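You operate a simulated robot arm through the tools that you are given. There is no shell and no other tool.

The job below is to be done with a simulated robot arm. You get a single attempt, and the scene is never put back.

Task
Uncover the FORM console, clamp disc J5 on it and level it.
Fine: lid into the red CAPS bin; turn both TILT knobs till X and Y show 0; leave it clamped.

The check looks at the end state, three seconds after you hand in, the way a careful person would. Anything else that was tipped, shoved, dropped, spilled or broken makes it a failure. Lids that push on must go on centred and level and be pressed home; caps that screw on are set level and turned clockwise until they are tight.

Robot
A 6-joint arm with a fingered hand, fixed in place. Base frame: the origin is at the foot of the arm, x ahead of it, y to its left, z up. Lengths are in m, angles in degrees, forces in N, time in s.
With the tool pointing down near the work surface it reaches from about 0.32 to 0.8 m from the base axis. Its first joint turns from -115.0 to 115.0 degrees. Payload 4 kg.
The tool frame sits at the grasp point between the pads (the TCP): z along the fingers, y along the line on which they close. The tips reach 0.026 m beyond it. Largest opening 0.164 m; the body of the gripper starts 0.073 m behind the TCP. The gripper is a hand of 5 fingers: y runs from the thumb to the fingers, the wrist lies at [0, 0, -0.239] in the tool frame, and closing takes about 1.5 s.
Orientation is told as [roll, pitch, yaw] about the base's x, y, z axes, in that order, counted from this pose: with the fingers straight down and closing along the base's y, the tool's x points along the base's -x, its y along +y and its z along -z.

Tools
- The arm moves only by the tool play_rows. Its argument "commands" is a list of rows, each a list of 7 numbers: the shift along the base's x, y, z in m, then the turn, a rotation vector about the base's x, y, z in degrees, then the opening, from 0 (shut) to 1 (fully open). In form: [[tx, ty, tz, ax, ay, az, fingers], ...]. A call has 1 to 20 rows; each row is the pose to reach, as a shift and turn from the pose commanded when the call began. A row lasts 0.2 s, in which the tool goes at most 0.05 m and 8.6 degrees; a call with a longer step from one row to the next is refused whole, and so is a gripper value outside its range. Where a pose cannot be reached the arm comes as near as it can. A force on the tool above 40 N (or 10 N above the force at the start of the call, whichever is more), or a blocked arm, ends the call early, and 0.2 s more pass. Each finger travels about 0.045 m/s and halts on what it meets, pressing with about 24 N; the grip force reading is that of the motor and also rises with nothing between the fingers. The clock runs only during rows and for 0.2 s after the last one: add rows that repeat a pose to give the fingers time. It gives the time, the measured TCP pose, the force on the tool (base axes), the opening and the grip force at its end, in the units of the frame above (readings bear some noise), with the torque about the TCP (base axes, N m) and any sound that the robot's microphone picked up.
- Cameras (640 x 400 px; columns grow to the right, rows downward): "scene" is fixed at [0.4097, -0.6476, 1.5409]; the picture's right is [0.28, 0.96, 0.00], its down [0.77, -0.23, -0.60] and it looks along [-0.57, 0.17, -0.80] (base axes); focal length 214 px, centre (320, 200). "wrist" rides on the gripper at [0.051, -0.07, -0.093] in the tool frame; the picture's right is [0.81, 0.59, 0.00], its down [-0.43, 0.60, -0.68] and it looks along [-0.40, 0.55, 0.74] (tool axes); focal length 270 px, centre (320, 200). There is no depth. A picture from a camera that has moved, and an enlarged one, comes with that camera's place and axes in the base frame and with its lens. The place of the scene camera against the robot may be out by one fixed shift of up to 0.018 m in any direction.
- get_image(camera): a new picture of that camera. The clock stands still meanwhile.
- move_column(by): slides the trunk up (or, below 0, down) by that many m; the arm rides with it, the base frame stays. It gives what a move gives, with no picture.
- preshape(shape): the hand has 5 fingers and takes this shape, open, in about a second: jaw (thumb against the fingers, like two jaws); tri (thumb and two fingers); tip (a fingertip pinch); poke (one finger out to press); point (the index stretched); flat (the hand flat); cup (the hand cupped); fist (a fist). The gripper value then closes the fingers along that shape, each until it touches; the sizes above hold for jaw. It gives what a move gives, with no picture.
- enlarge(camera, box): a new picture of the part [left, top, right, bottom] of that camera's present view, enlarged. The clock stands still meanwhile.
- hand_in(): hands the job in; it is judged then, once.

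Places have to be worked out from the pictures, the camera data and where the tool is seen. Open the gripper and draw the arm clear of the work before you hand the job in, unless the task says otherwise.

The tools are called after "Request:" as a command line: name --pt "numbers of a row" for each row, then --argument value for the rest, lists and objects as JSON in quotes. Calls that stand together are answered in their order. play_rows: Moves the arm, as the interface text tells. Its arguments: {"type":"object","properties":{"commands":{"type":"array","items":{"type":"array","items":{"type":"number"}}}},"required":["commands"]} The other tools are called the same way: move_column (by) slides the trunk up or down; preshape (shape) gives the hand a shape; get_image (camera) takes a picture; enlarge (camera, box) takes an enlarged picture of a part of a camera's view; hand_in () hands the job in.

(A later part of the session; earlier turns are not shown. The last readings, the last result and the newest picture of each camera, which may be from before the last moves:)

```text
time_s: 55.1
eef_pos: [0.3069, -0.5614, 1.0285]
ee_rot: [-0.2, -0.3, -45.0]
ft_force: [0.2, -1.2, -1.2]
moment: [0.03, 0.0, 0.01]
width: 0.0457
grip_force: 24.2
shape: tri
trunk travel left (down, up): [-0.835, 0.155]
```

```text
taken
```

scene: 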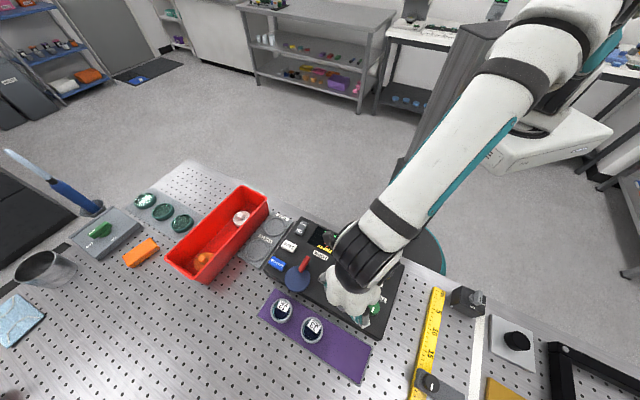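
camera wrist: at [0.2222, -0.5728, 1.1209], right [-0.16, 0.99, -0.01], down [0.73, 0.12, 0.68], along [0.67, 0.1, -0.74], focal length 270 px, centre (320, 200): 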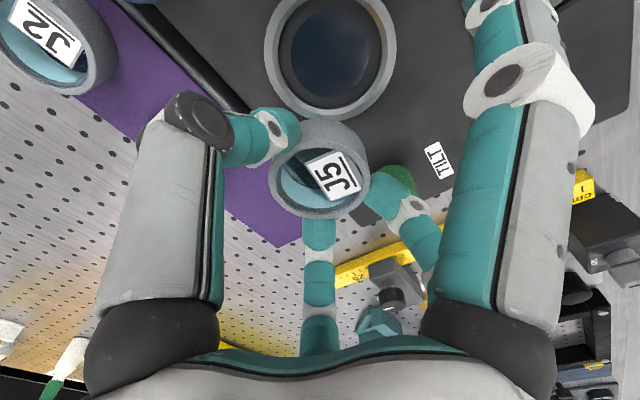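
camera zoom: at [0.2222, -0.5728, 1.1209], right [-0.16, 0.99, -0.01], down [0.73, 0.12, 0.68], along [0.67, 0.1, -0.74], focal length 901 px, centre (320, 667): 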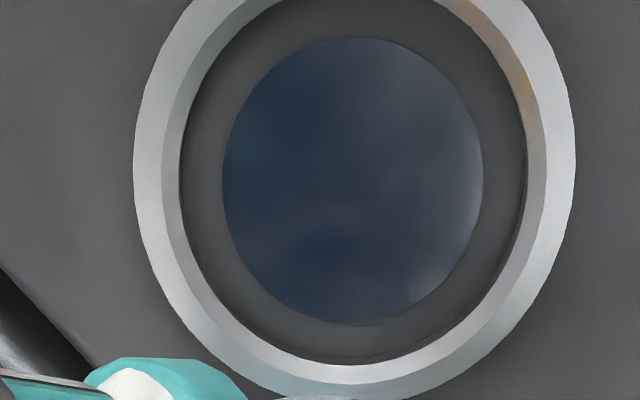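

The seat's mirror triangulates to (0.2635, -0.561, 0.958), and the disc bottom hangs about 30 mm below the TCP. I move over the seat and descend to about 10 mm above it.

Request:
play_rows --pt "-0.022 -0.0008 0 0 0 0 0.22" --pt "-0.0443 -0.0016 0 0 0 0 0.22" --pt "-0.0443 -0.0016 -0.01 0 0 0 0.22" --pt "-0.0443 -0.0016 -0.02 0 0 0 0.22" --pt "-0.0443 -0.0016 -0.03 0 0 0 0.22" --pt "-0.0443 -0.0016 -0.03 0 0 0 0.22"

Request:
get_image --camera "wrist"

Request:
enlarge --camera "wrist" --box '[230, 70, 410, 220]'

Request:
enlarge --camera "scene" --box '[260, 210, 410, 310]'

```text
time_s: 56.5
eef_pos: [0.2638, -0.5622, 1.0]
ee_rot: [-0.2, -0.2, -45.0]
ft_force: [0.4, 0.6, -0.1]
moment: [-0.01, -0.02, 0.01]
width: 0.0458
grip_force: 23.8
shape: tri
trunk travel left (down, up): [-0.835, 0.155]
```

```text
taken
camera wrist: at [0.1792, -0.5752, 1.0915], right [-0.16, 0.99, -0.01], down [0.73, 0.12, 0.68], along [0.67, 0.1, -0.74], focal length 270 px, centre (320, 200)
```

wrist: 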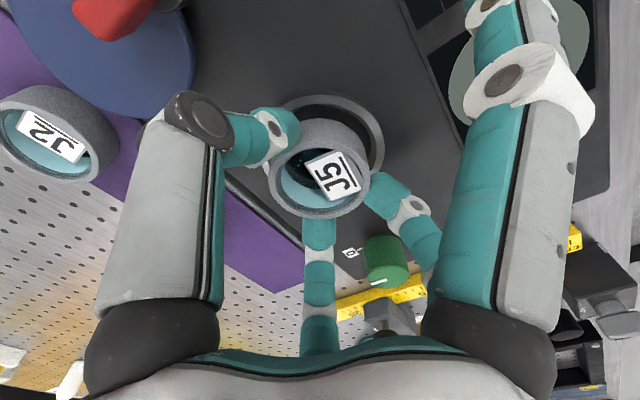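

```text
2.67 times, centred on (320, 145) of wrist
camera zoom: at [0.1792, -0.5752, 1.0915], right [-0.16, 0.99, -0.01], down [0.73, 0.12, 0.68], along [0.67, 0.1, -0.74], focal length 721 px, centre (320, 347)
```

zoom: 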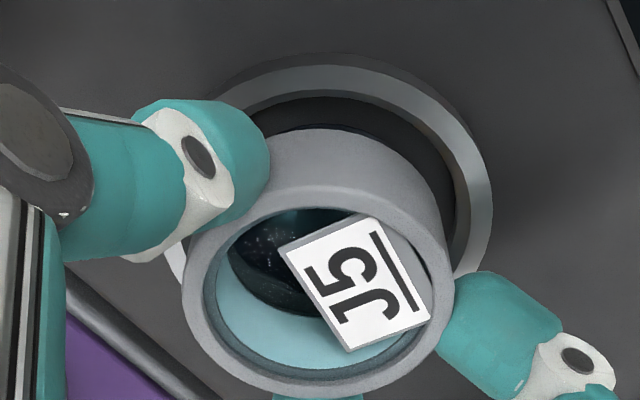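

```text
4.00 times, centred on (335, 260) of scene
camera zoom: at [0.4097, -0.6476, 1.5409], right [0.28, 0.96, 0.0], down [0.77, -0.23, -0.6], along [-0.57, 0.17, -0.8], focal length 858 px, centre (260, -40)
```

zoom: 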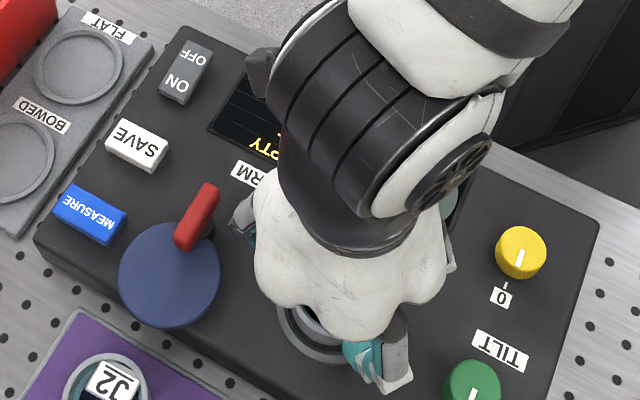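

The disc lines up with the seat within about a millimetre. I correct by 1 mm and lower slowly onto it.

Request:
play_rows --pt "-0.001 0.001 -0.003 0 0 0 0.22" --pt "-0.001 0.001 -0.006 0 0 0 0.22" --pt "-0.001 0.001 -0.009 0 0 0 0.22" --pt "-0.001 0.001 -0.009 0 0 0 0.22"

Request:
enlarge --camera "wrist" --box '[230, 70, 410, 220]'

```text
time_s: 57.5
eef_pos: [0.2632, -0.5615, 0.9911]
ee_rot: [-0.1, -0.2, -44.9]
ft_force: [0.0, 0.2, -0.9]
moment: [0.0, 0.0, -0.02]
width: 0.0459
grip_force: 23.6
shape: tri
trunk travel left (down, up): [-0.835, 0.155]
```

```text
2.67 times, centred on (320, 145) of wrist
camera zoom: at [0.1789, -0.5744, 1.0831], right [-0.16, 0.99, -0.01], down [0.73, 0.12, 0.68], along [0.67, 0.1, -0.74], focal length 721 px, centre (320, 347)
```

zoom: 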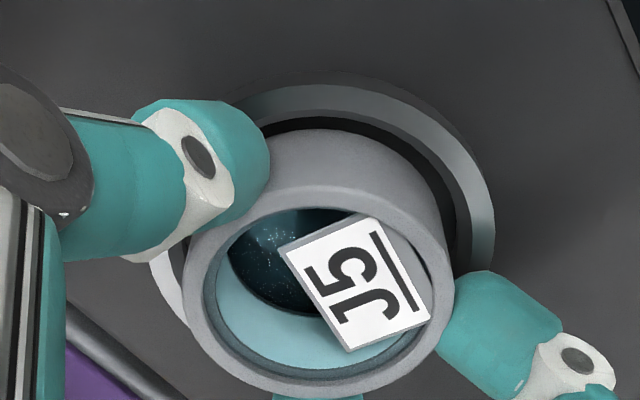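

No contact yet at z=0.991; I continue down in 1.5 mm steps while watching the vertical force.

Request:
play_rows --pt "0 0 -0.0015 0 0 0 0.22" --pt "0 0 -0.003 0 0 0 0.22" --pt "0 0 -0.003 0 0 0 0.22"

Request:
play_rows --pt "0 0 -0.0015 0 0 0 0.22" --pt "0 0 -0.0015 0 0 0 0.22"

Request:
enlarge --camera "wrist" --box '[230, 70, 410, 220]'

```text
time_s: 58.3
eef_pos: [0.2656, -0.5615, 0.9889]
ee_rot: [-0.4, -0.5, -44.9]
ft_force: [1.1, -1.2, 12.1]
moment: [-0.06, -0.02, 0.06]
width: 0.0461
grip_force: 23.9
shape: tri
trunk travel left (down, up): [-0.835, 0.155]
```

```text
time_s: 58.9
eef_pos: [0.2641, -0.5633, 0.9884]
ee_rot: [-0.3, -0.5, -44.9]
ft_force: [1.2, 0.1, 23.4]
moment: [0.01, -0.06, 0.02]
width: 0.0465
grip_force: 23.9
shape: tri
trunk travel left (down, up): [-0.835, 0.155]
```

```text
2.67 times, centred on (320, 145) of wrist
camera zoom: at [0.1788, -0.5737, 1.0802], right [-0.16, 0.99, -0.01], down [0.73, 0.12, 0.68], along [0.67, 0.1, -0.74], focal length 721 px, centre (320, 347)
```

zoom: 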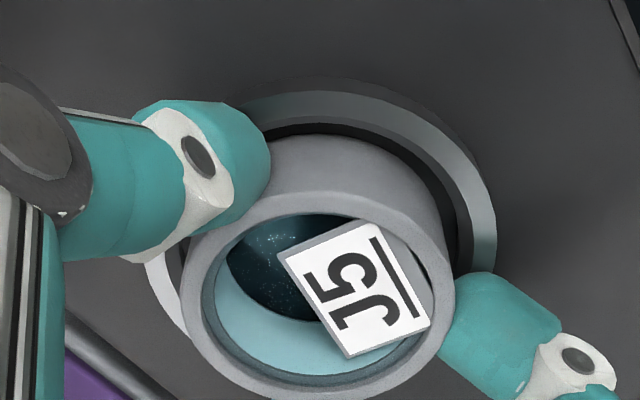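

Contact at z≈0.9885 with the disc in the seat. I ease the pressure by 2.5 mm, then open the pinch.

Request:
play_rows --pt "0 0 0.002 0 0 0 0.22" --pt "0 0 0.0025 0 0 0 0.27" --pt "0 0 0.0025 0 0 0 0.31" --pt "0 0 0.0025 0 0 0 0.36" --pt "0 0 0.0025 0 0 0 0.4" --pt "0 0 0.0025 0 0 0 0.4"

Request:
enlarge --camera "wrist" --box '[230, 70, 410, 220]'

```text
time_s: 60.3
eef_pos: [0.2635, -0.5604, 0.9867]
ee_rot: [-0.1, -0.1, -44.9]
ft_force: [-0.3, -0.3, 0.4]
moment: [0.01, -0.03, -0.02]
width: 0.0652
grip_force: 0.1
shape: tri
trunk travel left (down, up): [-0.835, 0.155]
```

```text
2.67 times, centred on (320, 145) of wrist
camera zoom: at [0.1786, -0.5737, 1.0798], right [-0.16, 0.99, 0.0], down [0.73, 0.12, 0.68], along [0.67, 0.1, -0.74], focal length 721 px, centre (320, 347)
```

zoom: 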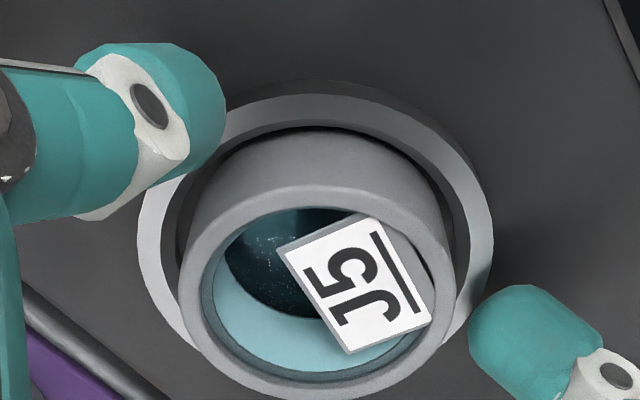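

The disc sits centred in the seat. I raise the hand straight up and read the display.

Request:
play_rows --pt "0 0 0.01 0 0 0 0.42" --pt "0 0 0.025 0 0 0 0.45" --pt "0 0 0.05 0 0 0 0.45" --pt "0.0 0.0 0.08 0 0 0 0.45" --pt "0.04 0.0 0.1 0 0 0 0.45" --pt "0.08 0.02 0.1 0 0 0 0.45" --pt "0.12 0.04 0.1 0 0 0 0.45" --pt "0.16 0.06 0.1 0 0 0 0.45"

Request:
enlarge --camera "scene" --box '[260, 210, 410, 310]'

Request:
get_image --camera "wrist"

```text
time_s: 62.1
eef_pos: [0.4261, -0.5015, 1.0884]
ee_rot: [-0.4, -0.2, -44.8]
ft_force: [-0.6, -0.6, -0.2]
moment: [-0.02, 0.02, -0.01]
width: 0.0735
grip_force: 0.0
shape: tri
trunk travel left (down, up): [-0.835, 0.155]
```

```text
4.00 times, centred on (335, 260) of scene
camera zoom: at [0.4097, -0.6476, 1.5409], right [0.28, 0.96, 0.0], down [0.77, -0.23, -0.6], along [-0.57, 0.17, -0.8], focal length 858 px, centre (260, -40)
```

zoom: 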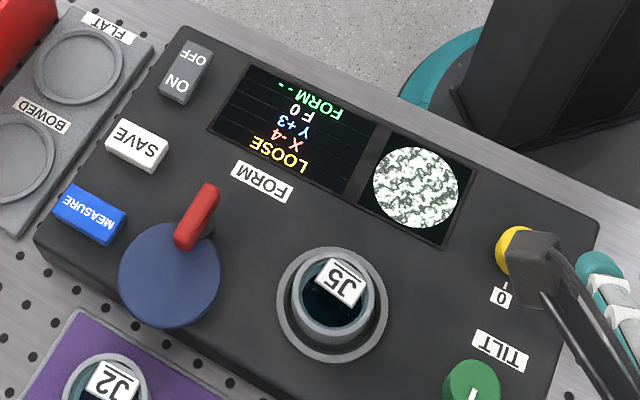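

```text
taken
camera wrist: at [0.3409, -0.5141, 1.181], right [-0.16, 0.99, -0.01], down [0.73, 0.12, 0.68], along [0.67, 0.1, -0.74], focal length 270 px, centre (320, 200)
```

wrist: 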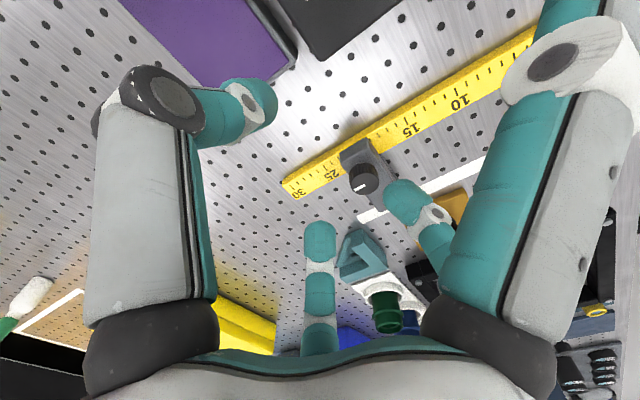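

The display now reads LOOSE, X -4, Y +3, F 0. Next is the clamp: I fly over the red bar near (0.190, -0.631) to study it from this new camera direction.

Request:
play_rows --pt "-0.03 -0.016 0 0 0 0 0.4" --pt "-0.06 -0.032 0 0 0 0 0.4" --pt "-0.09 -0.048 0 0 0 0 0.4" --pt "-0.12 -0.064 0 0 0 0 0.35" --pt "-0.15 -0.08 0 0 0 0 0.3" --pt "-0.18 -0.096 0 0 0 0 0.3" --pt "-0.21 -0.112 -0.01 0 0 0 0.3" --pt "-0.236 -0.13 -0.025 0 0 0 0.3" --pt "-0.236 -0.13 -0.025 0 0 0 0.3"

Request:
get_image --camera "wrist"

Request:
enlarge --camera "wrist" --box '[230, 20, 410, 170]'

Request:
enlarge --camera "scene" --box '[260, 210, 410, 310]'

```text
time_s: 64.1
eef_pos: [0.1886, -0.6324, 1.063]
ee_rot: [-0.2, -0.2, -44.9]
ft_force: [0.3, -0.3, 0.7]
moment: [-0.03, 0.02, -0.04]
width: 0.0495
grip_force: 0.0
shape: tri
trunk travel left (down, up): [-0.835, 0.155]
```

```text
taken
camera wrist: at [0.1029, -0.645, 1.1562], right [-0.16, 0.99, -0.01], down [0.73, 0.12, 0.68], along [0.67, 0.1, -0.74], focal length 270 px, centre (320, 200)
```

wrist: 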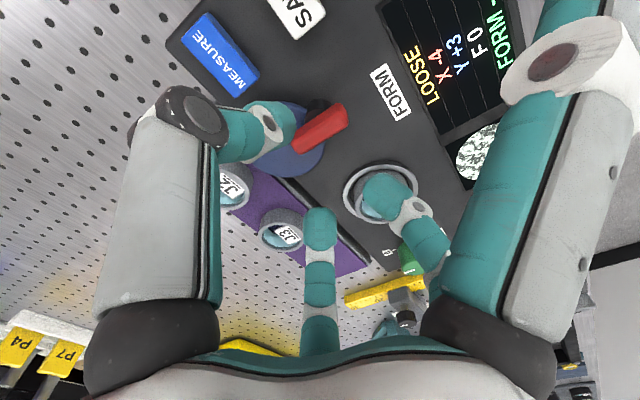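

```text
2.67 times, centred on (320, 95) of wrist
camera zoom: at [0.1029, -0.645, 1.1562], right [-0.16, 0.99, -0.01], down [0.73, 0.12, 0.68], along [0.67, 0.1, -0.74], focal length 721 px, centre (320, 480)
```

zoom: 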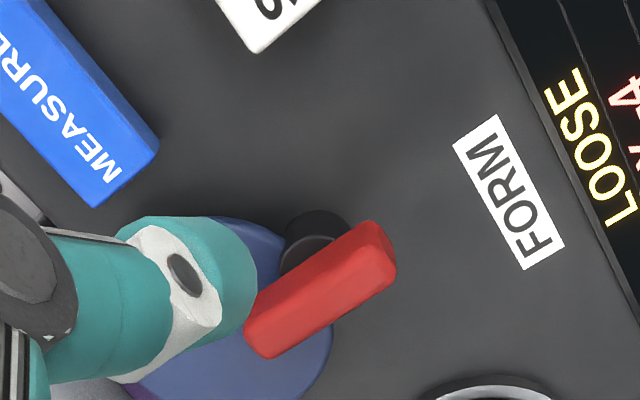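

```text
4.00 times, centred on (335, 260) of scene
camera zoom: at [0.4097, -0.6476, 1.5409], right [0.28, 0.96, 0.0], down [0.77, -0.23, -0.6], along [-0.57, 0.17, -0.8], focal length 858 px, centre (260, -40)
```

zoom: 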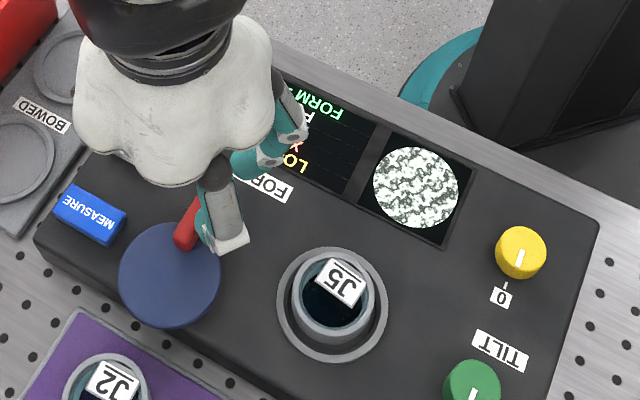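

I back off along -x to put the clamp at the middle of the wrist view without fingers covering it.

Request:
play_rows --pt "-0.03 0.0 0 0 0 0 0.45" --pt "-0.06 0.0 -0.01 0 0 0 0.6" --pt "-0.08 0.0 -0.03 0 0 0 0.6" --pt "-0.08 0.0 -0.04 0 0 0 0.6" --pt "-0.08 0.0 -0.04 0 0 0 0.6"

Request:
get_image --camera "wrist"

Request:
enlarge --camera "wrist" --box '[240, 110, 400, 240]'

```text
time_s: 65.3
eef_pos: [0.1062, -0.6312, 1.0217]
ee_rot: [-0.3, -0.2, -44.8]
ft_force: [-0.5, -0.4, -0.3]
moment: [-0.02, 0.03, 0.01]
width: 0.0976
grip_force: 0.0
shape: tri
trunk travel left (down, up): [-0.835, 0.155]
```

```text
taken
camera wrist: at [0.0217, -0.644, 1.1154], right [-0.16, 0.99, -0.01], down [0.73, 0.12, 0.68], along [0.67, 0.1, -0.74], focal length 270 px, centre (320, 200)
```

wrist: 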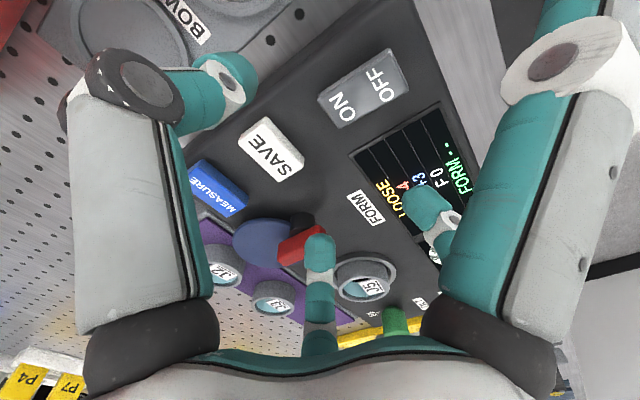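

```text
3.08 times, centred on (320, 175) of wrist
camera zoom: at [0.0217, -0.644, 1.1154], right [-0.16, 0.99, -0.01], down [0.73, 0.12, 0.68], along [0.67, 0.1, -0.74], focal length 832 px, centre (320, 277)
```

zoom: 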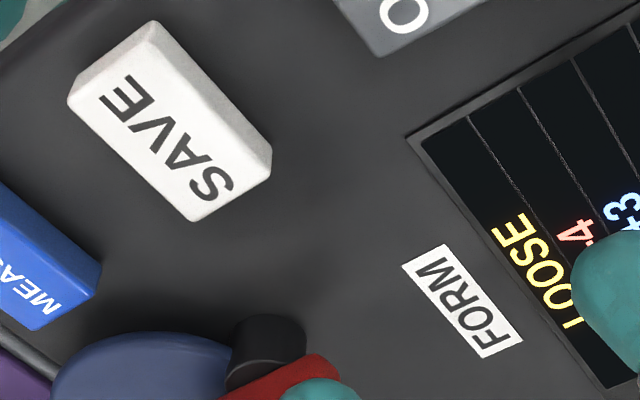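

Request:
enlarge --camera "wrist" --box '[215, 195, 345, 295]'

```text
4.00 times, centred on (280, 245) of wrist
camera zoom: at [0.0217, -0.644, 1.1154], right [-0.16, 0.99, -0.01], down [0.73, 0.12, 0.68], along [0.67, 0.1, -0.74], focal length 1081 px, centre (480, 20)
```

zoom: 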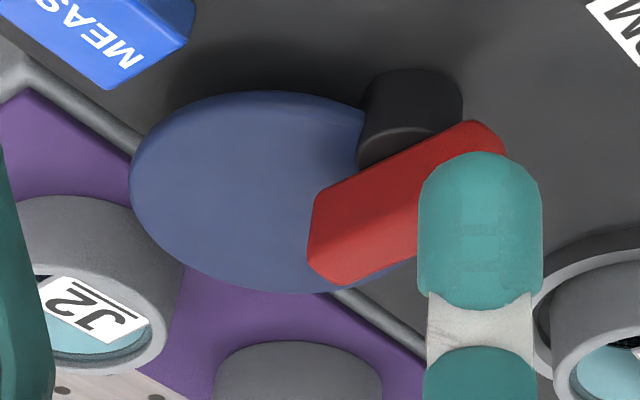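

The plate is a swing cam on a post at P≈(0.195, -0.6305); its lobe reach (0.071 m) just matches the disc's near edge when turned 90° counter-clockwise. I test in free air above it whether the wrist can yaw from -49° to about +45°.

Request:
play_rows --pt "0.01 0 0.03 0 0 0 0.4" --pt "0.04 0 0.05 0 0 0 0.3" --pt "0.07 0 0.055 0 0 8 0.3" --pt "0.0875 0.0 0.055 0 0 16 0.3" --pt "0.0875 0.0 0.055 0 0 24 0.3" --pt "0.0875 0.0 0.055 0 0 32 0.3" --pt "0.0875 0.0 0.055 0 0 40 0.3" --pt "0.0875 0.0 0.055 0 0 48 0.3" --pt "0.0875 0.0 0.055 0 0 56 0.3" --pt "0.0875 0.0 0.055 0 0 64 0.3" --pt "0.0875 0.0 0.055 0 0 72 0.3" --pt "0.0875 0.0 0.055 0 0 80 0.3" --pt "0.0875 0.0 0.055 0 0 88 0.3" --pt "0.0875 0.0 0.055 0 0 96 0.3"

Request:
get_image --camera "wrist"

Request:
get_image --camera "scene"

```text
time_s: 68.3
eef_pos: [0.2592, -0.4935, 0.9859]
ee_rot: [-3.6, 13.3, 43.8]
ft_force: [0.6, 1.0, 2.7]
moment: [0.09, 0.0, -0.01]
width: 0.049
grip_force: 0.0
shape: tri
out of reach, approached as far as the arm can: row 9, 10, 11, 12, 13, 14
trunk travel left (down, up): [-0.835, 0.155]
```

```text
taken
camera wrist: at [0.283, -0.557, 1.0932], right [-0.98, -0.13, 0.15], down [-0.03, 0.85, 0.52], along [-0.19, 0.51, -0.84], focal length 270 px, centre (320, 200)
```

wrist: 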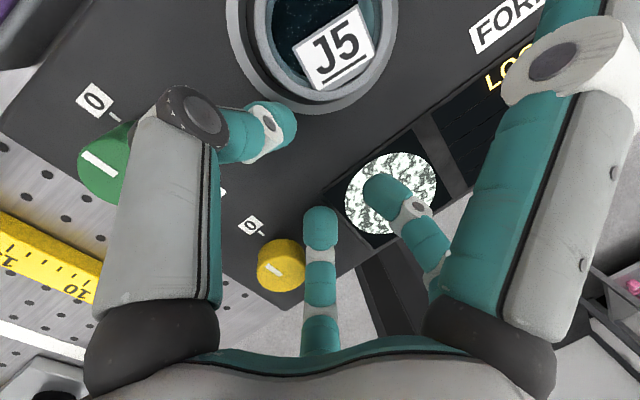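

```text
taken
```

scene: 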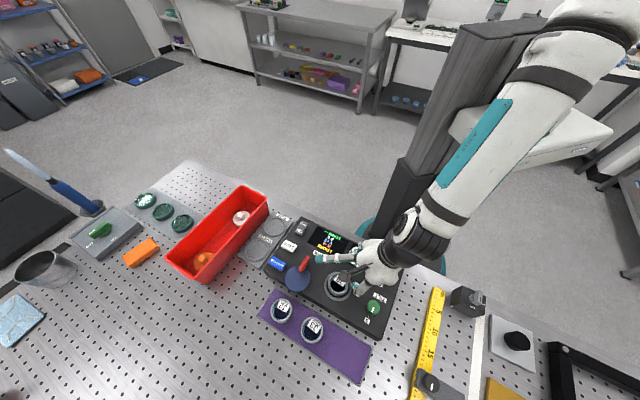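

The wrist's yaw limit is about +12° here, and beyond it the arm drifted off and low. I raise and yaw back gently right away.

Request:
play_rows --pt "0 0 0.02 0 0 0 0.3" --pt "0 0 0.04 0 0 -5 0.3" --pt "0 0 0.06 0 0 -12 0.3" --pt "0 0 0.08 0 0 -20 0.3" --pt "0 0 0.1 0 0 -28 0.3"

Request:
enlarge --camera "scene" --box '[250, 200, 420, 330]'

```text
time_s: 69.5
eef_pos: [0.2563, -0.4974, 1.0879]
ee_rot: [-3.7, 13.3, 15.7]
ft_force: [-0.3, 0.0, 0.0]
moment: [0.01, -0.03, 0.03]
width: 0.0491
grip_force: 0.0
shape: tri
trunk travel left (down, up): [-0.835, 0.155]
```

```text
3.08 times, centred on (335, 265) of scene
camera zoom: at [0.4097, -0.6476, 1.5409], right [0.28, 0.96, 0.0], down [0.77, -0.23, -0.6], along [-0.57, 0.17, -0.8], focal length 660 px, centre (274, 0)
```

zoom: 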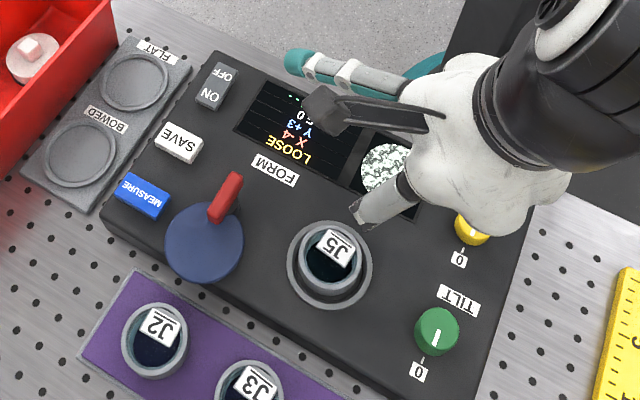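

All is intact and the display is unchanged. I first remove the residual tilt at a safe height.

Request:
play_rows --pt "0 0 0.02 3.58 -5.9 -0.2 0.3" --pt "-0.01 -0.02 0.03 7.16 -11.8 -0.43 0.3" --pt "-0.02 -0.04 0.04 7.16 -11.8 -0.43 0.3"

```text
time_s: 70.3
eef_pos: [0.2562, -0.5296, 1.1273]
ee_rot: [-0.1, 1.4, 14.6]
ft_force: [-0.5, 1.2, 0.2]
moment: [-0.03, -0.02, 0.0]
width: 0.0493
grip_force: 0.0
shape: tri
out of reach, approached as far as the arm can: row 2, 3
trunk travel left (down, up): [-0.835, 0.155]
```

Tilt is nearly gone. I yaw back to about -49° while moving over the clamp post.

Request:
play_rows --pt "0 -0.01 0 0 0 -8 0.3" --pt "-0.01 -0.03 0 0 0 -16 0.3" --pt "-0.02 -0.05 0 0 0 -24 0.3" --pt "-0.035 -0.07 0 0 0 -32 0.3" --pt "-0.05 -0.09 0 0 0 -40 0.3" --pt "-0.061 -0.101 -0.02 0 0 -48 0.3" --pt "-0.061 -0.101 -0.04 0 0 -56 0.3" --pt "-0.061 -0.101 -0.06 0 0 -63.6 0.3" --pt "-0.061 -0.101 -0.06 0 0 -63.6 0.3"

Request:
get_image --camera "wrist"

Request:
enlarge --camera "wrist" --box '[240, 20, 400, 170]'

```text
time_s: 72.3
eef_pos: [0.1973, -0.6309, 1.0667]
ee_rot: [0.1, 0.0, -47.9]
ft_force: [0.3, -0.6, -1.1]
moment: [0.0, 0.0, -0.01]
width: 0.0494
grip_force: 0.0
shape: tri
trunk travel left (down, up): [-0.835, 0.155]
```

```text
taken
camera wrist: at [0.1106, -0.6389, 1.1585], right [-0.11, 0.99, 0.0], down [0.73, 0.08, 0.68], along [0.67, 0.07, -0.74], focal length 270 px, centre (320, 200)
```

wrist: 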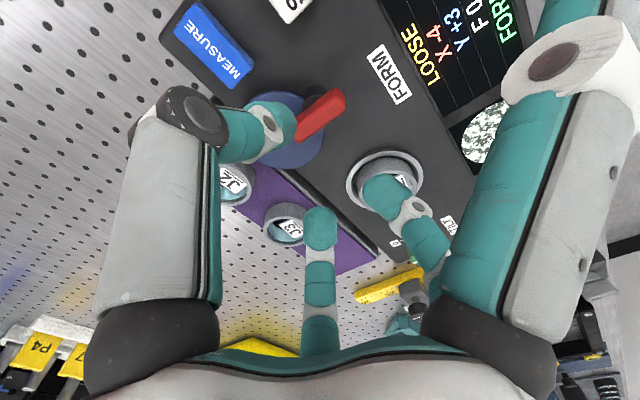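

```text
2.67 times, centred on (320, 95) of wrist
camera zoom: at [0.1106, -0.6389, 1.1585], right [-0.11, 0.99, 0.0], down [0.73, 0.08, 0.68], along [0.67, 0.07, -0.74], focal length 721 px, centre (320, 480)
```

zoom: 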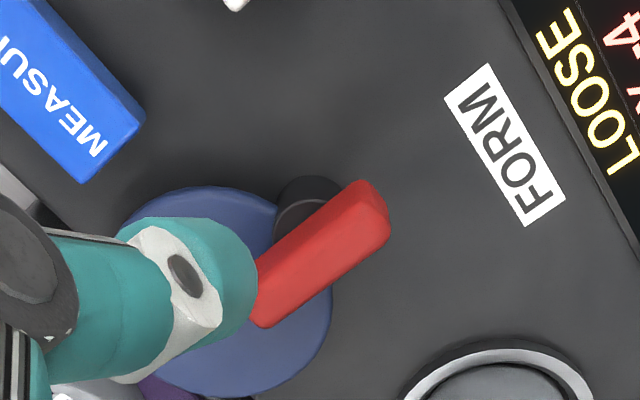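

The tool is vertical again. Before choosing between twisting and pushing, I check at height whether more negative yaw is available (down to about -135°).

Request:
play_rows --pt "0 0 0.03 0 0 -8 0.3" --pt "0 0 0.06 0 0 -16 0.3" --pt "0 0 0.06 0 0 -24 0.3" --pt "0 0 0.06 0 0 -32 0.3" --pt "0 0 0.06 0 0 -40 0.3" --pt "0 0 0.06 0 0 -48 0.3" --pt "0 0 0.06 0 0 -56 0.3" --pt "0 0 0.06 0 0 -64 0.3" --pt "0 0 0.06 0 0 -72 0.3" --pt "0 0 0.06 0 0 -80 0.3" --pt "0 0 0.06 0 0 -87 0.3"

Request:
get_image --camera "wrist"

```text
time_s: 74.7
eef_pos: [0.1954, -0.6298, 1.1251]
ee_rot: [0.1, -0.1, -134.9]
ft_force: [0.2, 0.3, -0.6]
moment: [0.02, 0.01, 0.0]
width: 0.0491
grip_force: 0.2
shape: tri
trunk travel left (down, up): [-0.835, 0.155]
```

```text
taken
camera wrist: at [0.1811, -0.5441, 1.2182], right [0.99, 0.16, 0.0], down [0.12, -0.73, 0.68], along [0.11, -0.67, -0.74], focal length 270 px, centre (320, 200)
```

wrist: 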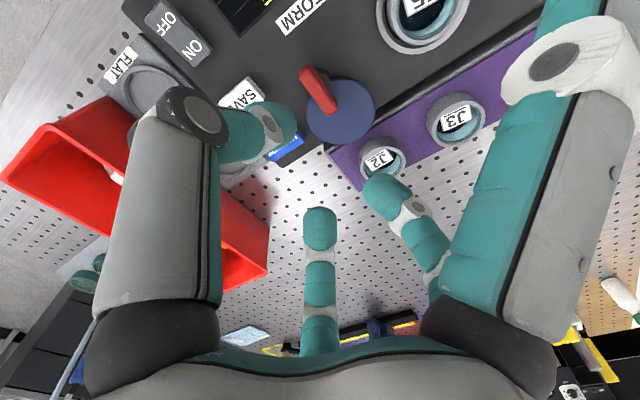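

That works; I continue to about -222° to see whether the flipped grip on the bar is reachable.

Request:
play_rows --pt "0 0 0 0 0 -8 0.3" --pt "0 0 0 0 0 -16 0.3" --pt "0 0 0 0 0 -24 0.3" --pt "0 0 0 0 0 -32 0.3" --pt "0 0 0 0 0 -40 0.3" --pt "0 0 0 0 0 -48 0.3" --pt "0 0 0 0 0 -56 0.3"

Request:
play_rows --pt "0 0 0 0 0 -8 0.3" --pt "0 0 0 0 0 -16 0.3" --pt "0 0 0 0 0 -24 0.3" --pt "0 0 0 0 0 -32 0.3"

Request:
get_image --camera "wrist"

Request:
enlarge --camera "scene" --box '[230, 180, 420, 330]'

```text
time_s: 76.3
eef_pos: [0.1967, -0.6296, 1.1267]
ee_rot: [0.1, 0.0, 168.9]
ft_force: [0.4, -0.9, -0.1]
moment: [0.01, -0.01, 0.0]
width: 0.0491
grip_force: 0.0
shape: tri
trunk travel left (down, up): [-0.835, 0.155]
```

```text
time_s: 77.3
eef_pos: [0.1946, -0.6295, 1.126]
ee_rot: [0.1, 0.0, 137.1]
ft_force: [-0.4, -0.2, 0.3]
moment: [0.02, -0.01, -0.01]
width: 0.0492
grip_force: 0.0
shape: tri
trunk travel left (down, up): [-0.835, 0.155]
```

```text
taken
camera wrist: at [0.2795, -0.6122, 1.2184], right [0.19, -0.98, 0.0], down [-0.72, -0.14, 0.68], along [-0.67, -0.13, -0.74], focal length 270 px, centre (320, 200)
```

wrist: 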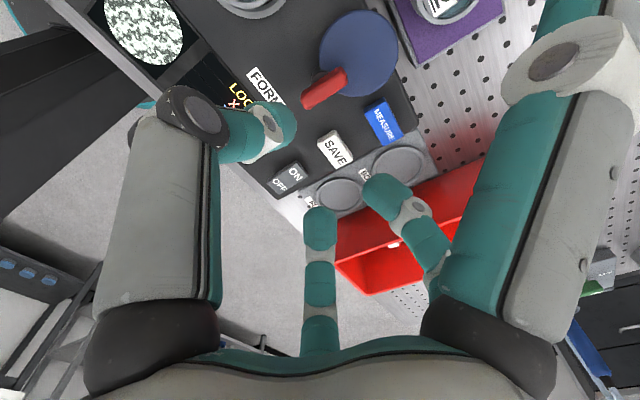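

```text
2.67 times, centred on (325, 255) of scene
camera zoom: at [0.4097, -0.6476, 1.5409], right [0.28, 0.96, 0.0], down [0.77, -0.23, -0.6], along [-0.57, 0.17, -0.8], focal length 572 px, centre (307, 53)
```

zoom: 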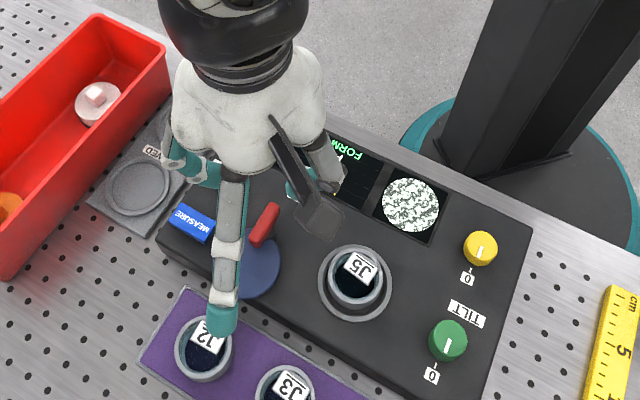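

The flipped yaw (137° ≡ -223°) is reachable, so one 90° counter-clockwise twist is possible with this grip. I descend above the bar and zoom to align.

Request:
play_rows --pt "0 0 -0.02 0 0 -3 0.3" --pt "0 0 -0.04 0 0 -6 0.3" --pt "0 0 -0.06 0 0 -6 0.3" --pt "0 0 -0.075 0 0 -6 0.3" --pt "0 0 -0.075 0 0 -6 0.3"

Request:
get_image --camera "wrist"

Request:
enlarge --camera "wrist" --box '[240, 30, 400, 180]'

Request:
enlarge --camera "scene" --box '[230, 180, 420, 330]'

```text
time_s: 78.5
eef_pos: [0.1957, -0.6288, 1.0508]
ee_rot: [0.1, 0.1, 131.2]
ft_force: [0.6, 0.6, 0.0]
moment: [-0.02, 0.01, 0.0]
width: 0.0491
grip_force: 0.1
shape: tri
trunk travel left (down, up): [-0.835, 0.155]
```

```text
taken
camera wrist: at [0.281, -0.6209, 1.1433], right [0.09, -1.0, 0.0], down [-0.73, -0.07, 0.68], along [-0.68, -0.06, -0.74], focal length 270 px, centre (320, 200)
```

wrist: 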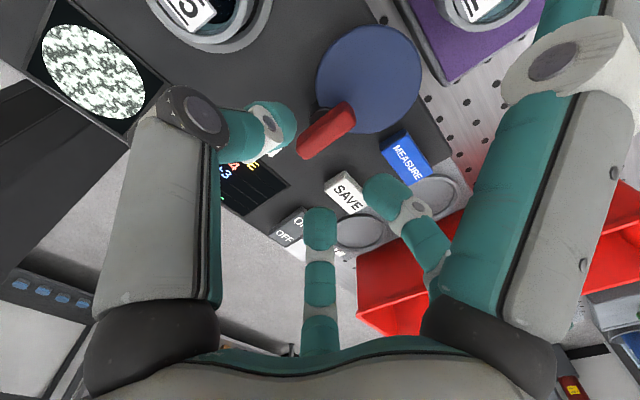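

```text
2.67 times, centred on (320, 105) of wrist
camera zoom: at [0.281, -0.6209, 1.1433], right [0.09, -1.0, 0.0], down [-0.73, -0.07, 0.68], along [-0.68, -0.06, -0.74], focal length 721 px, centre (320, 453)
```

zoom: 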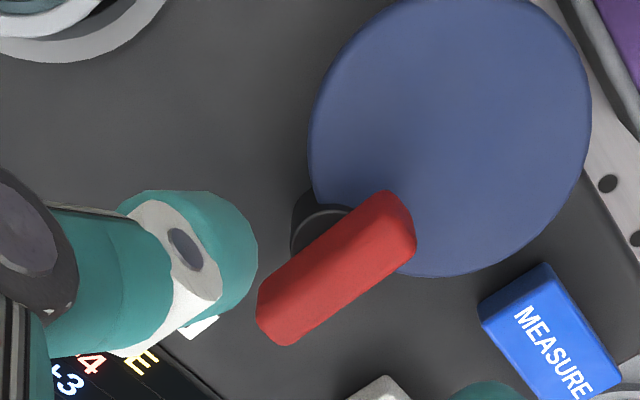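

```text
2.67 times, centred on (325, 255) of scene
camera zoom: at [0.4097, -0.6476, 1.5409], right [0.28, 0.96, 0.0], down [0.77, -0.23, -0.6], along [-0.57, 0.17, -0.8], focal length 572 px, centre (307, 53)
```

zoom: 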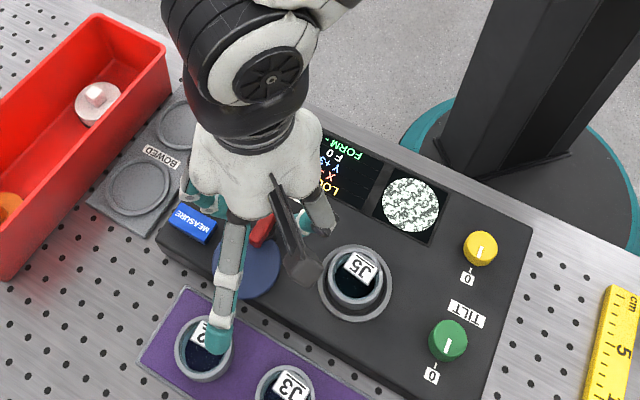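

The bar lies along -45° centred at (0.193, -0.6315), top z≈0.984, right above the post. I align yaw to 135°, centre on the post and descend so the tips straddle the bar above the blue plate.

Request:
play_rows --pt "-0.001 -0.0015 -0.01 0 0 2 0.3" --pt "-0.0017 -0.0029 -0.025 0 0 4 0.3" --pt "-0.0017 -0.0029 -0.04 0 0 4 0.3" --pt "-0.0017 -0.0029 -0.051 0 0 4 0.3" --pt "-0.0017 -0.0029 -0.051 0 0 4 0.3"

Request:
enlarge --camera "wrist" --box '[220, 60, 420, 220]'

Request:
enlarge --camera "scene" --box '[230, 210, 380, 330]'

```text
time_s: 79.7
eef_pos: [0.1932, -0.6327, 0.9992]
ee_rot: [0.1, 0.1, 135.2]
ft_force: [0.5, -0.2, -0.2]
moment: [0.0, 0.0, 0.01]
width: 0.0491
grip_force: 0.1
shape: tri
trunk travel left (down, up): [-0.835, 0.155]
```

```text
2.50 times, centred on (320, 140) of wrist
camera zoom: at [0.2783, -0.6177, 1.0924], right [0.16, -0.99, 0.0], down [-0.73, -0.12, 0.68], along [-0.67, -0.11, -0.74], focal length 676 px, centre (320, 350)
```

zoom: 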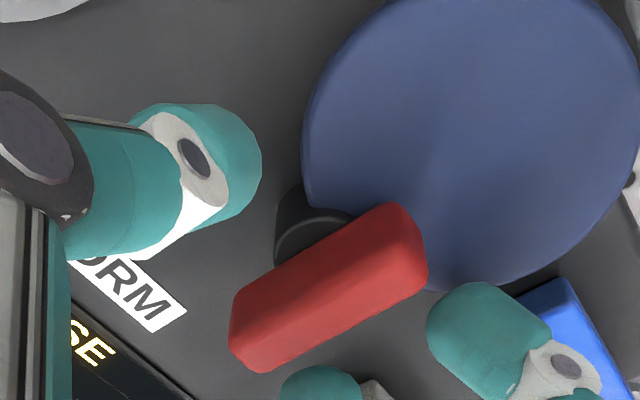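

```text
3.33 times, centred on (305, 270) of scene
camera zoom: at [0.4097, -0.6476, 1.5409], right [0.28, 0.96, 0.0], down [0.77, -0.23, -0.6], along [-0.57, 0.17, -0.8], focal length 715 px, centre (370, -33)
```

zoom: 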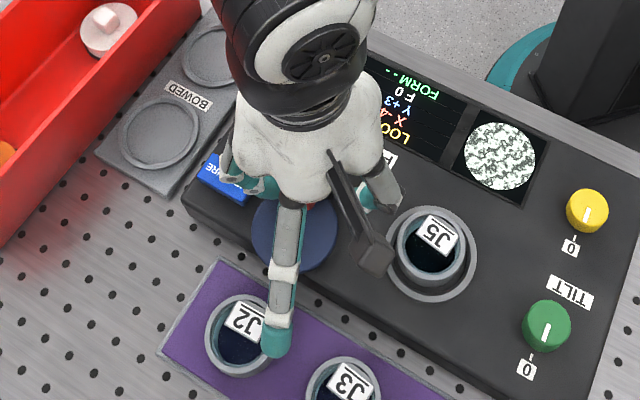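

The pinch straddles the bar's middle. I close on it.

Request:
play_rows --pt "0 0 0 0 0 0 0.2" --pt "0 0 0 0 0 0 0.12" --pt "0 0 0 0 0 0 0.06" --pt "0 0 0 0 0 0 0.03" --pt "0 0 0 0 0 0 0.0" --pt "0 0 0 0 0 0 0.0"

Request:
enlarge --camera "wrist" --box '[220, 60, 420, 220]'

```text
time_s: 81.1
eef_pos: [0.194, -0.6322, 1.0001]
ee_rot: [0.1, 0.0, 135.1]
ft_force: [0.3, -1.6, -3.6]
moment: [0.0, 0.04, -0.02]
width: 0.0106
grip_force: 24.5
shape: tri
trunk travel left (down, up): [-0.835, 0.155]
```

```text
2.50 times, centred on (320, 140) of wrist
camera zoom: at [0.2782, -0.618, 1.0921], right [0.16, -0.99, 0.0], down [-0.73, -0.12, 0.68], along [-0.67, -0.11, -0.74], focal length 676 px, centre (320, 350)
```

zoom: 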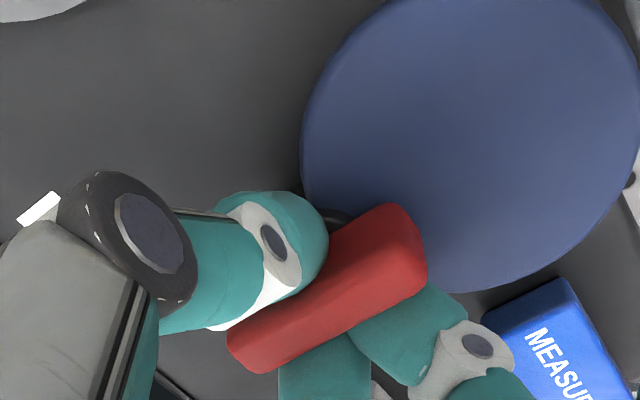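

Bar gripped with little side force. I twist 16° counter-clockwise as a trial and read the torque.

Request:
play_rows --pt "0 0 0 0 0 4 0" --pt "0 0 0 0 0 8 0" --pt "0 0 0 0 0 12 0" --pt "0 0 0 0 0 16 0" --pt "0 0 0 0 0 16 0"

Request:
enlarge --camera "wrist" --box '[220, 60, 420, 220]'

Request:
enlarge --camera "scene" --box '[260, 210, 410, 310]'

```text
time_s: 82.3
eef_pos: [0.1935, -0.6324, 0.9996]
ee_rot: [-0.1, 0.1, 151.2]
ft_force: [0.2, 1.0, -3.4]
moment: [0.02, -0.02, 0.02]
width: 0.0106
grip_force: 23.7
shape: tri
trunk travel left (down, up): [-0.835, 0.155]
```

```text
2.50 times, centred on (320, 140) of wrist
camera zoom: at [0.2712, -0.5954, 1.0921], right [0.43, -0.9, 0.0], down [-0.67, -0.31, 0.68], along [-0.61, -0.29, -0.74], focal length 676 px, centre (320, 350)
```

zoom: 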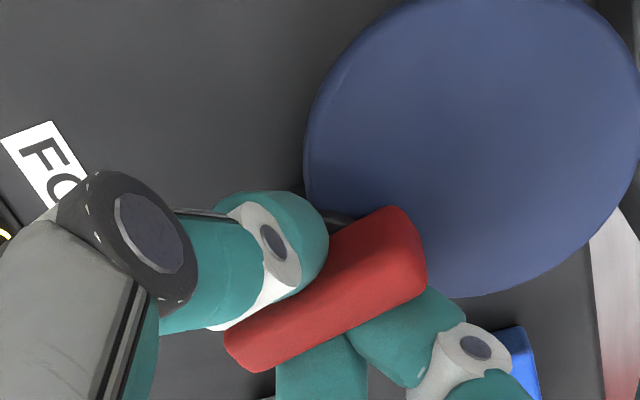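

```text
4.00 times, centred on (335, 260) of scene
camera zoom: at [0.4097, -0.6476, 1.5409], right [0.28, 0.96, 0.0], down [0.77, -0.23, -0.6], along [-0.57, 0.17, -0.8], focal length 858 px, centre (260, -40)
```

zoom: 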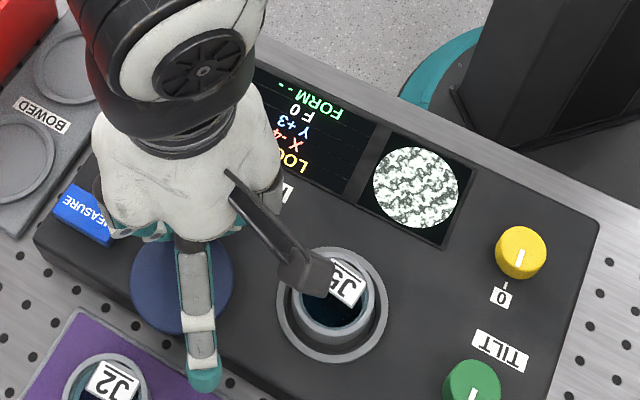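

The plate swings freely with the bar. I continue counter-clockwise another 40°.

Request:
play_rows --pt "0 0 0 0 0 5 0" --pt "0 0 0 0 0 10 0" --pt "0 0 0 0 0 15 0" --pt "0 0 0 0 0 20 0" --pt "0 0 0 0 0 25 0" --pt "0 0 0 0 0 30 0" --pt "0 0 0 0 0 35 0" --pt "0 0 0 0 0 40 0" --pt "0 0 0 0 0 40 0"

Request:
enlarge --camera "wrist" --box '[170, 0, 470, 220]'

Request:
enlarge --camera "scene" --box '[260, 210, 410, 310]'

```text
time_s: 84.3
eef_pos: [0.1951, -0.6334, 1.0001]
ee_rot: [-0.1, 0.0, -168.8]
ft_force: [0.8, -1.2, -3.1]
moment: [-0.01, -0.06, -0.06]
width: 0.0109
grip_force: 23.4
shape: tri
trunk travel left (down, up): [-0.835, 0.155]
```

```text
1.82 times, centred on (320, 110) of wrist
camera zoom: at [0.2296, -0.5544, 1.0921], right [0.91, -0.42, 0.0], down [-0.31, -0.67, 0.68], along [-0.28, -0.62, -0.74], focal length 491 px, centre (320, 364)
```

zoom: 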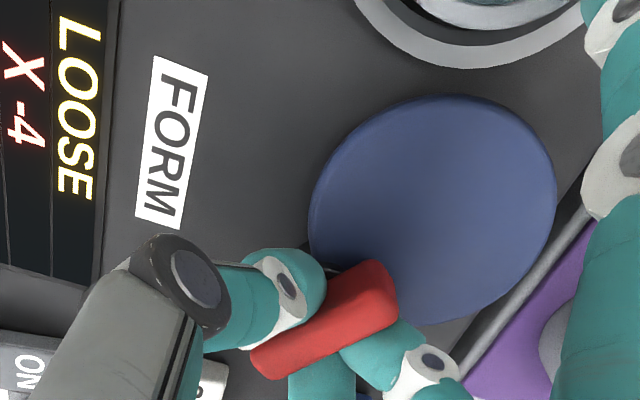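

```text
4.00 times, centred on (335, 260) of scene
camera zoom: at [0.4097, -0.6476, 1.5409], right [0.28, 0.96, 0.0], down [0.77, -0.23, -0.6], along [-0.57, 0.17, -0.8], focal length 858 px, centre (260, -40)
```

zoom: 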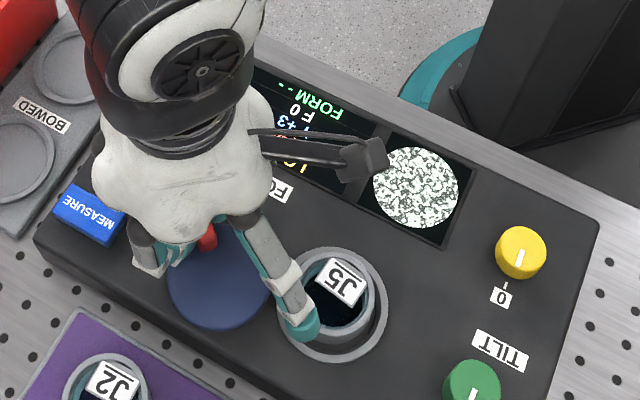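

56° turned with no resistance; the plate is approaching the disc. I go on 20° more and check the display.

Request:
play_rows --pt "0 0 0 0 0 5 0" --pt "0 0 0 0 0 10 0" --pt "0 0 0 0 0 15 0" --pt "0 0 0 0 0 20 0" --pt "0 0 0 0 0 20 0"

Request:
enlarge --camera "wrist" --box '[170, 0, 470, 220]'

Request:
enlarge --camera "scene" --box '[260, 210, 410, 310]'

```text
time_s: 85.5
eef_pos: [0.1932, -0.6333, 0.999]
ee_rot: [-0.1, 0.1, -148.8]
ft_force: [2.7, -2.1, -3.3]
moment: [0.02, -0.07, -0.03]
width: 0.0106
grip_force: 24.0
shape: tri
trunk travel left (down, up): [-0.835, 0.155]
```

```text
1.82 times, centred on (320, 110) of wrist
camera zoom: at [0.2009, -0.547, 1.0922], right [1.0, -0.08, 0.0], down [-0.06, -0.73, 0.68], along [-0.06, -0.68, -0.74], focal length 491 px, centre (320, 364)
```

zoom: 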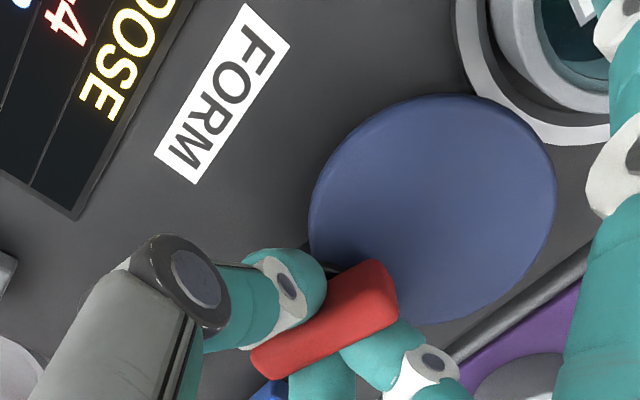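

```text
4.00 times, centred on (335, 260) of scene
camera zoom: at [0.4097, -0.6476, 1.5409], right [0.28, 0.96, 0.0], down [0.77, -0.23, -0.6], along [-0.57, 0.17, -0.8], focal length 858 px, centre (260, -40)
```

zoom: 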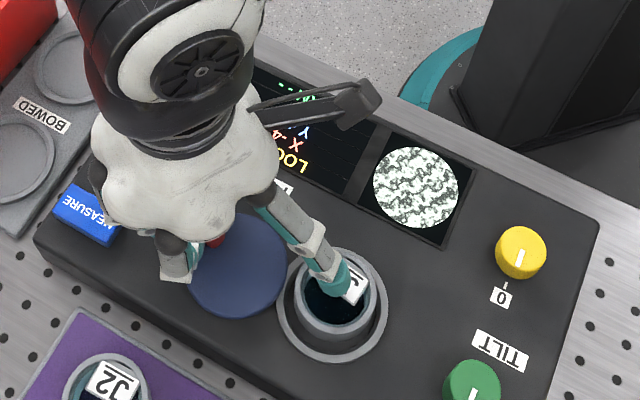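

Slight side force now (about 3 N) as the plate's rim reaches the seat. I continue in small steps.

Request:
play_rows --pt "0 0 0 0 0 3 0" --pt "0 0 0 0 0 6 0" --pt "0 0 0 0 0 9 0" --pt "0 0 0 0 0 9 0"

Request:
enlarge --camera "wrist" --box '[170, 0, 470, 220]'

Request:
enlarge --camera "scene" --box '[260, 210, 410, 310]'

```text
time_s: 86.5
eef_pos: [0.1938, -0.6325, 0.9994]
ee_rot: [0.1, 0.0, -139.8]
ft_force: [4.4, -4.2, -1.1]
moment: [-0.04, -0.12, -0.08]
width: 0.0104
grip_force: 24.3
shape: tri
trunk travel left (down, up): [-0.835, 0.155]
```

```text
1.82 times, centred on (320, 110) of wrist
camera zoom: at [0.1874, -0.5468, 1.092], right [1.0, 0.07, 0.0], down [0.05, -0.73, 0.68], along [0.05, -0.68, -0.74], focal length 491 px, centre (320, 364)
```

zoom: 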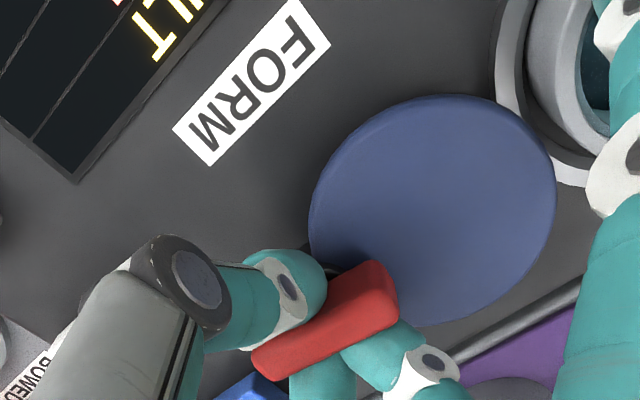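

```text
4.00 times, centred on (335, 260) of scene
camera zoom: at [0.4097, -0.6476, 1.5409], right [0.28, 0.96, 0.0], down [0.77, -0.23, -0.6], along [-0.57, 0.17, -0.8], focal length 858 px, centre (260, -40)
```

zoom: 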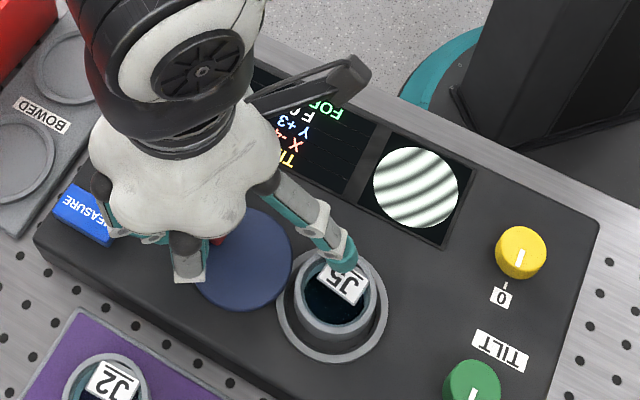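

The status changed to TILT and the round screen shows fringes — the disc is clamped. I add a few degrees to seat the clamp at its end position, watching torque.

Request:
play_rows --pt "0 0 0 0 0 2.5 0" --pt "0 0 0 0 0 5 0" --pt "0 0 0 0 0 5 0"

Request:
enlarge --camera "scene" --box '[260, 210, 410, 310]'

```text
time_s: 87.3
eef_pos: [0.1943, -0.6329, 0.9983]
ee_rot: [0.0, 0.0, -134.9]
ft_force: [2.7, -7.8, -1.3]
moment: [-0.11, -0.12, 0.04]
width: 0.0107
grip_force: 23.9
shape: tri
trunk travel left (down, up): [-0.835, 0.155]
```

```text
4.00 times, centred on (335, 260) of scene
camera zoom: at [0.4097, -0.6476, 1.5409], right [0.28, 0.96, 0.0], down [0.77, -0.23, -0.6], along [-0.57, 0.17, -0.8], focal length 858 px, centre (260, -40)
```

zoom: 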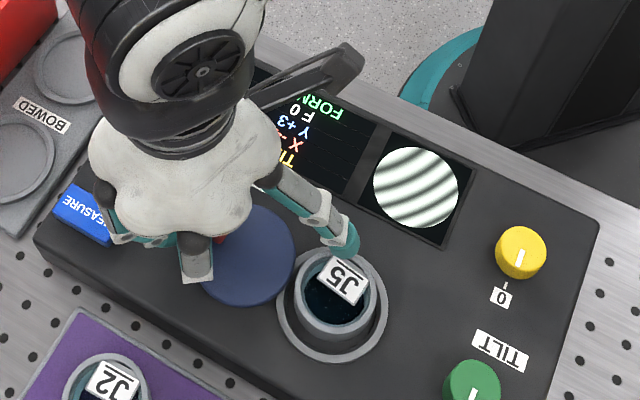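

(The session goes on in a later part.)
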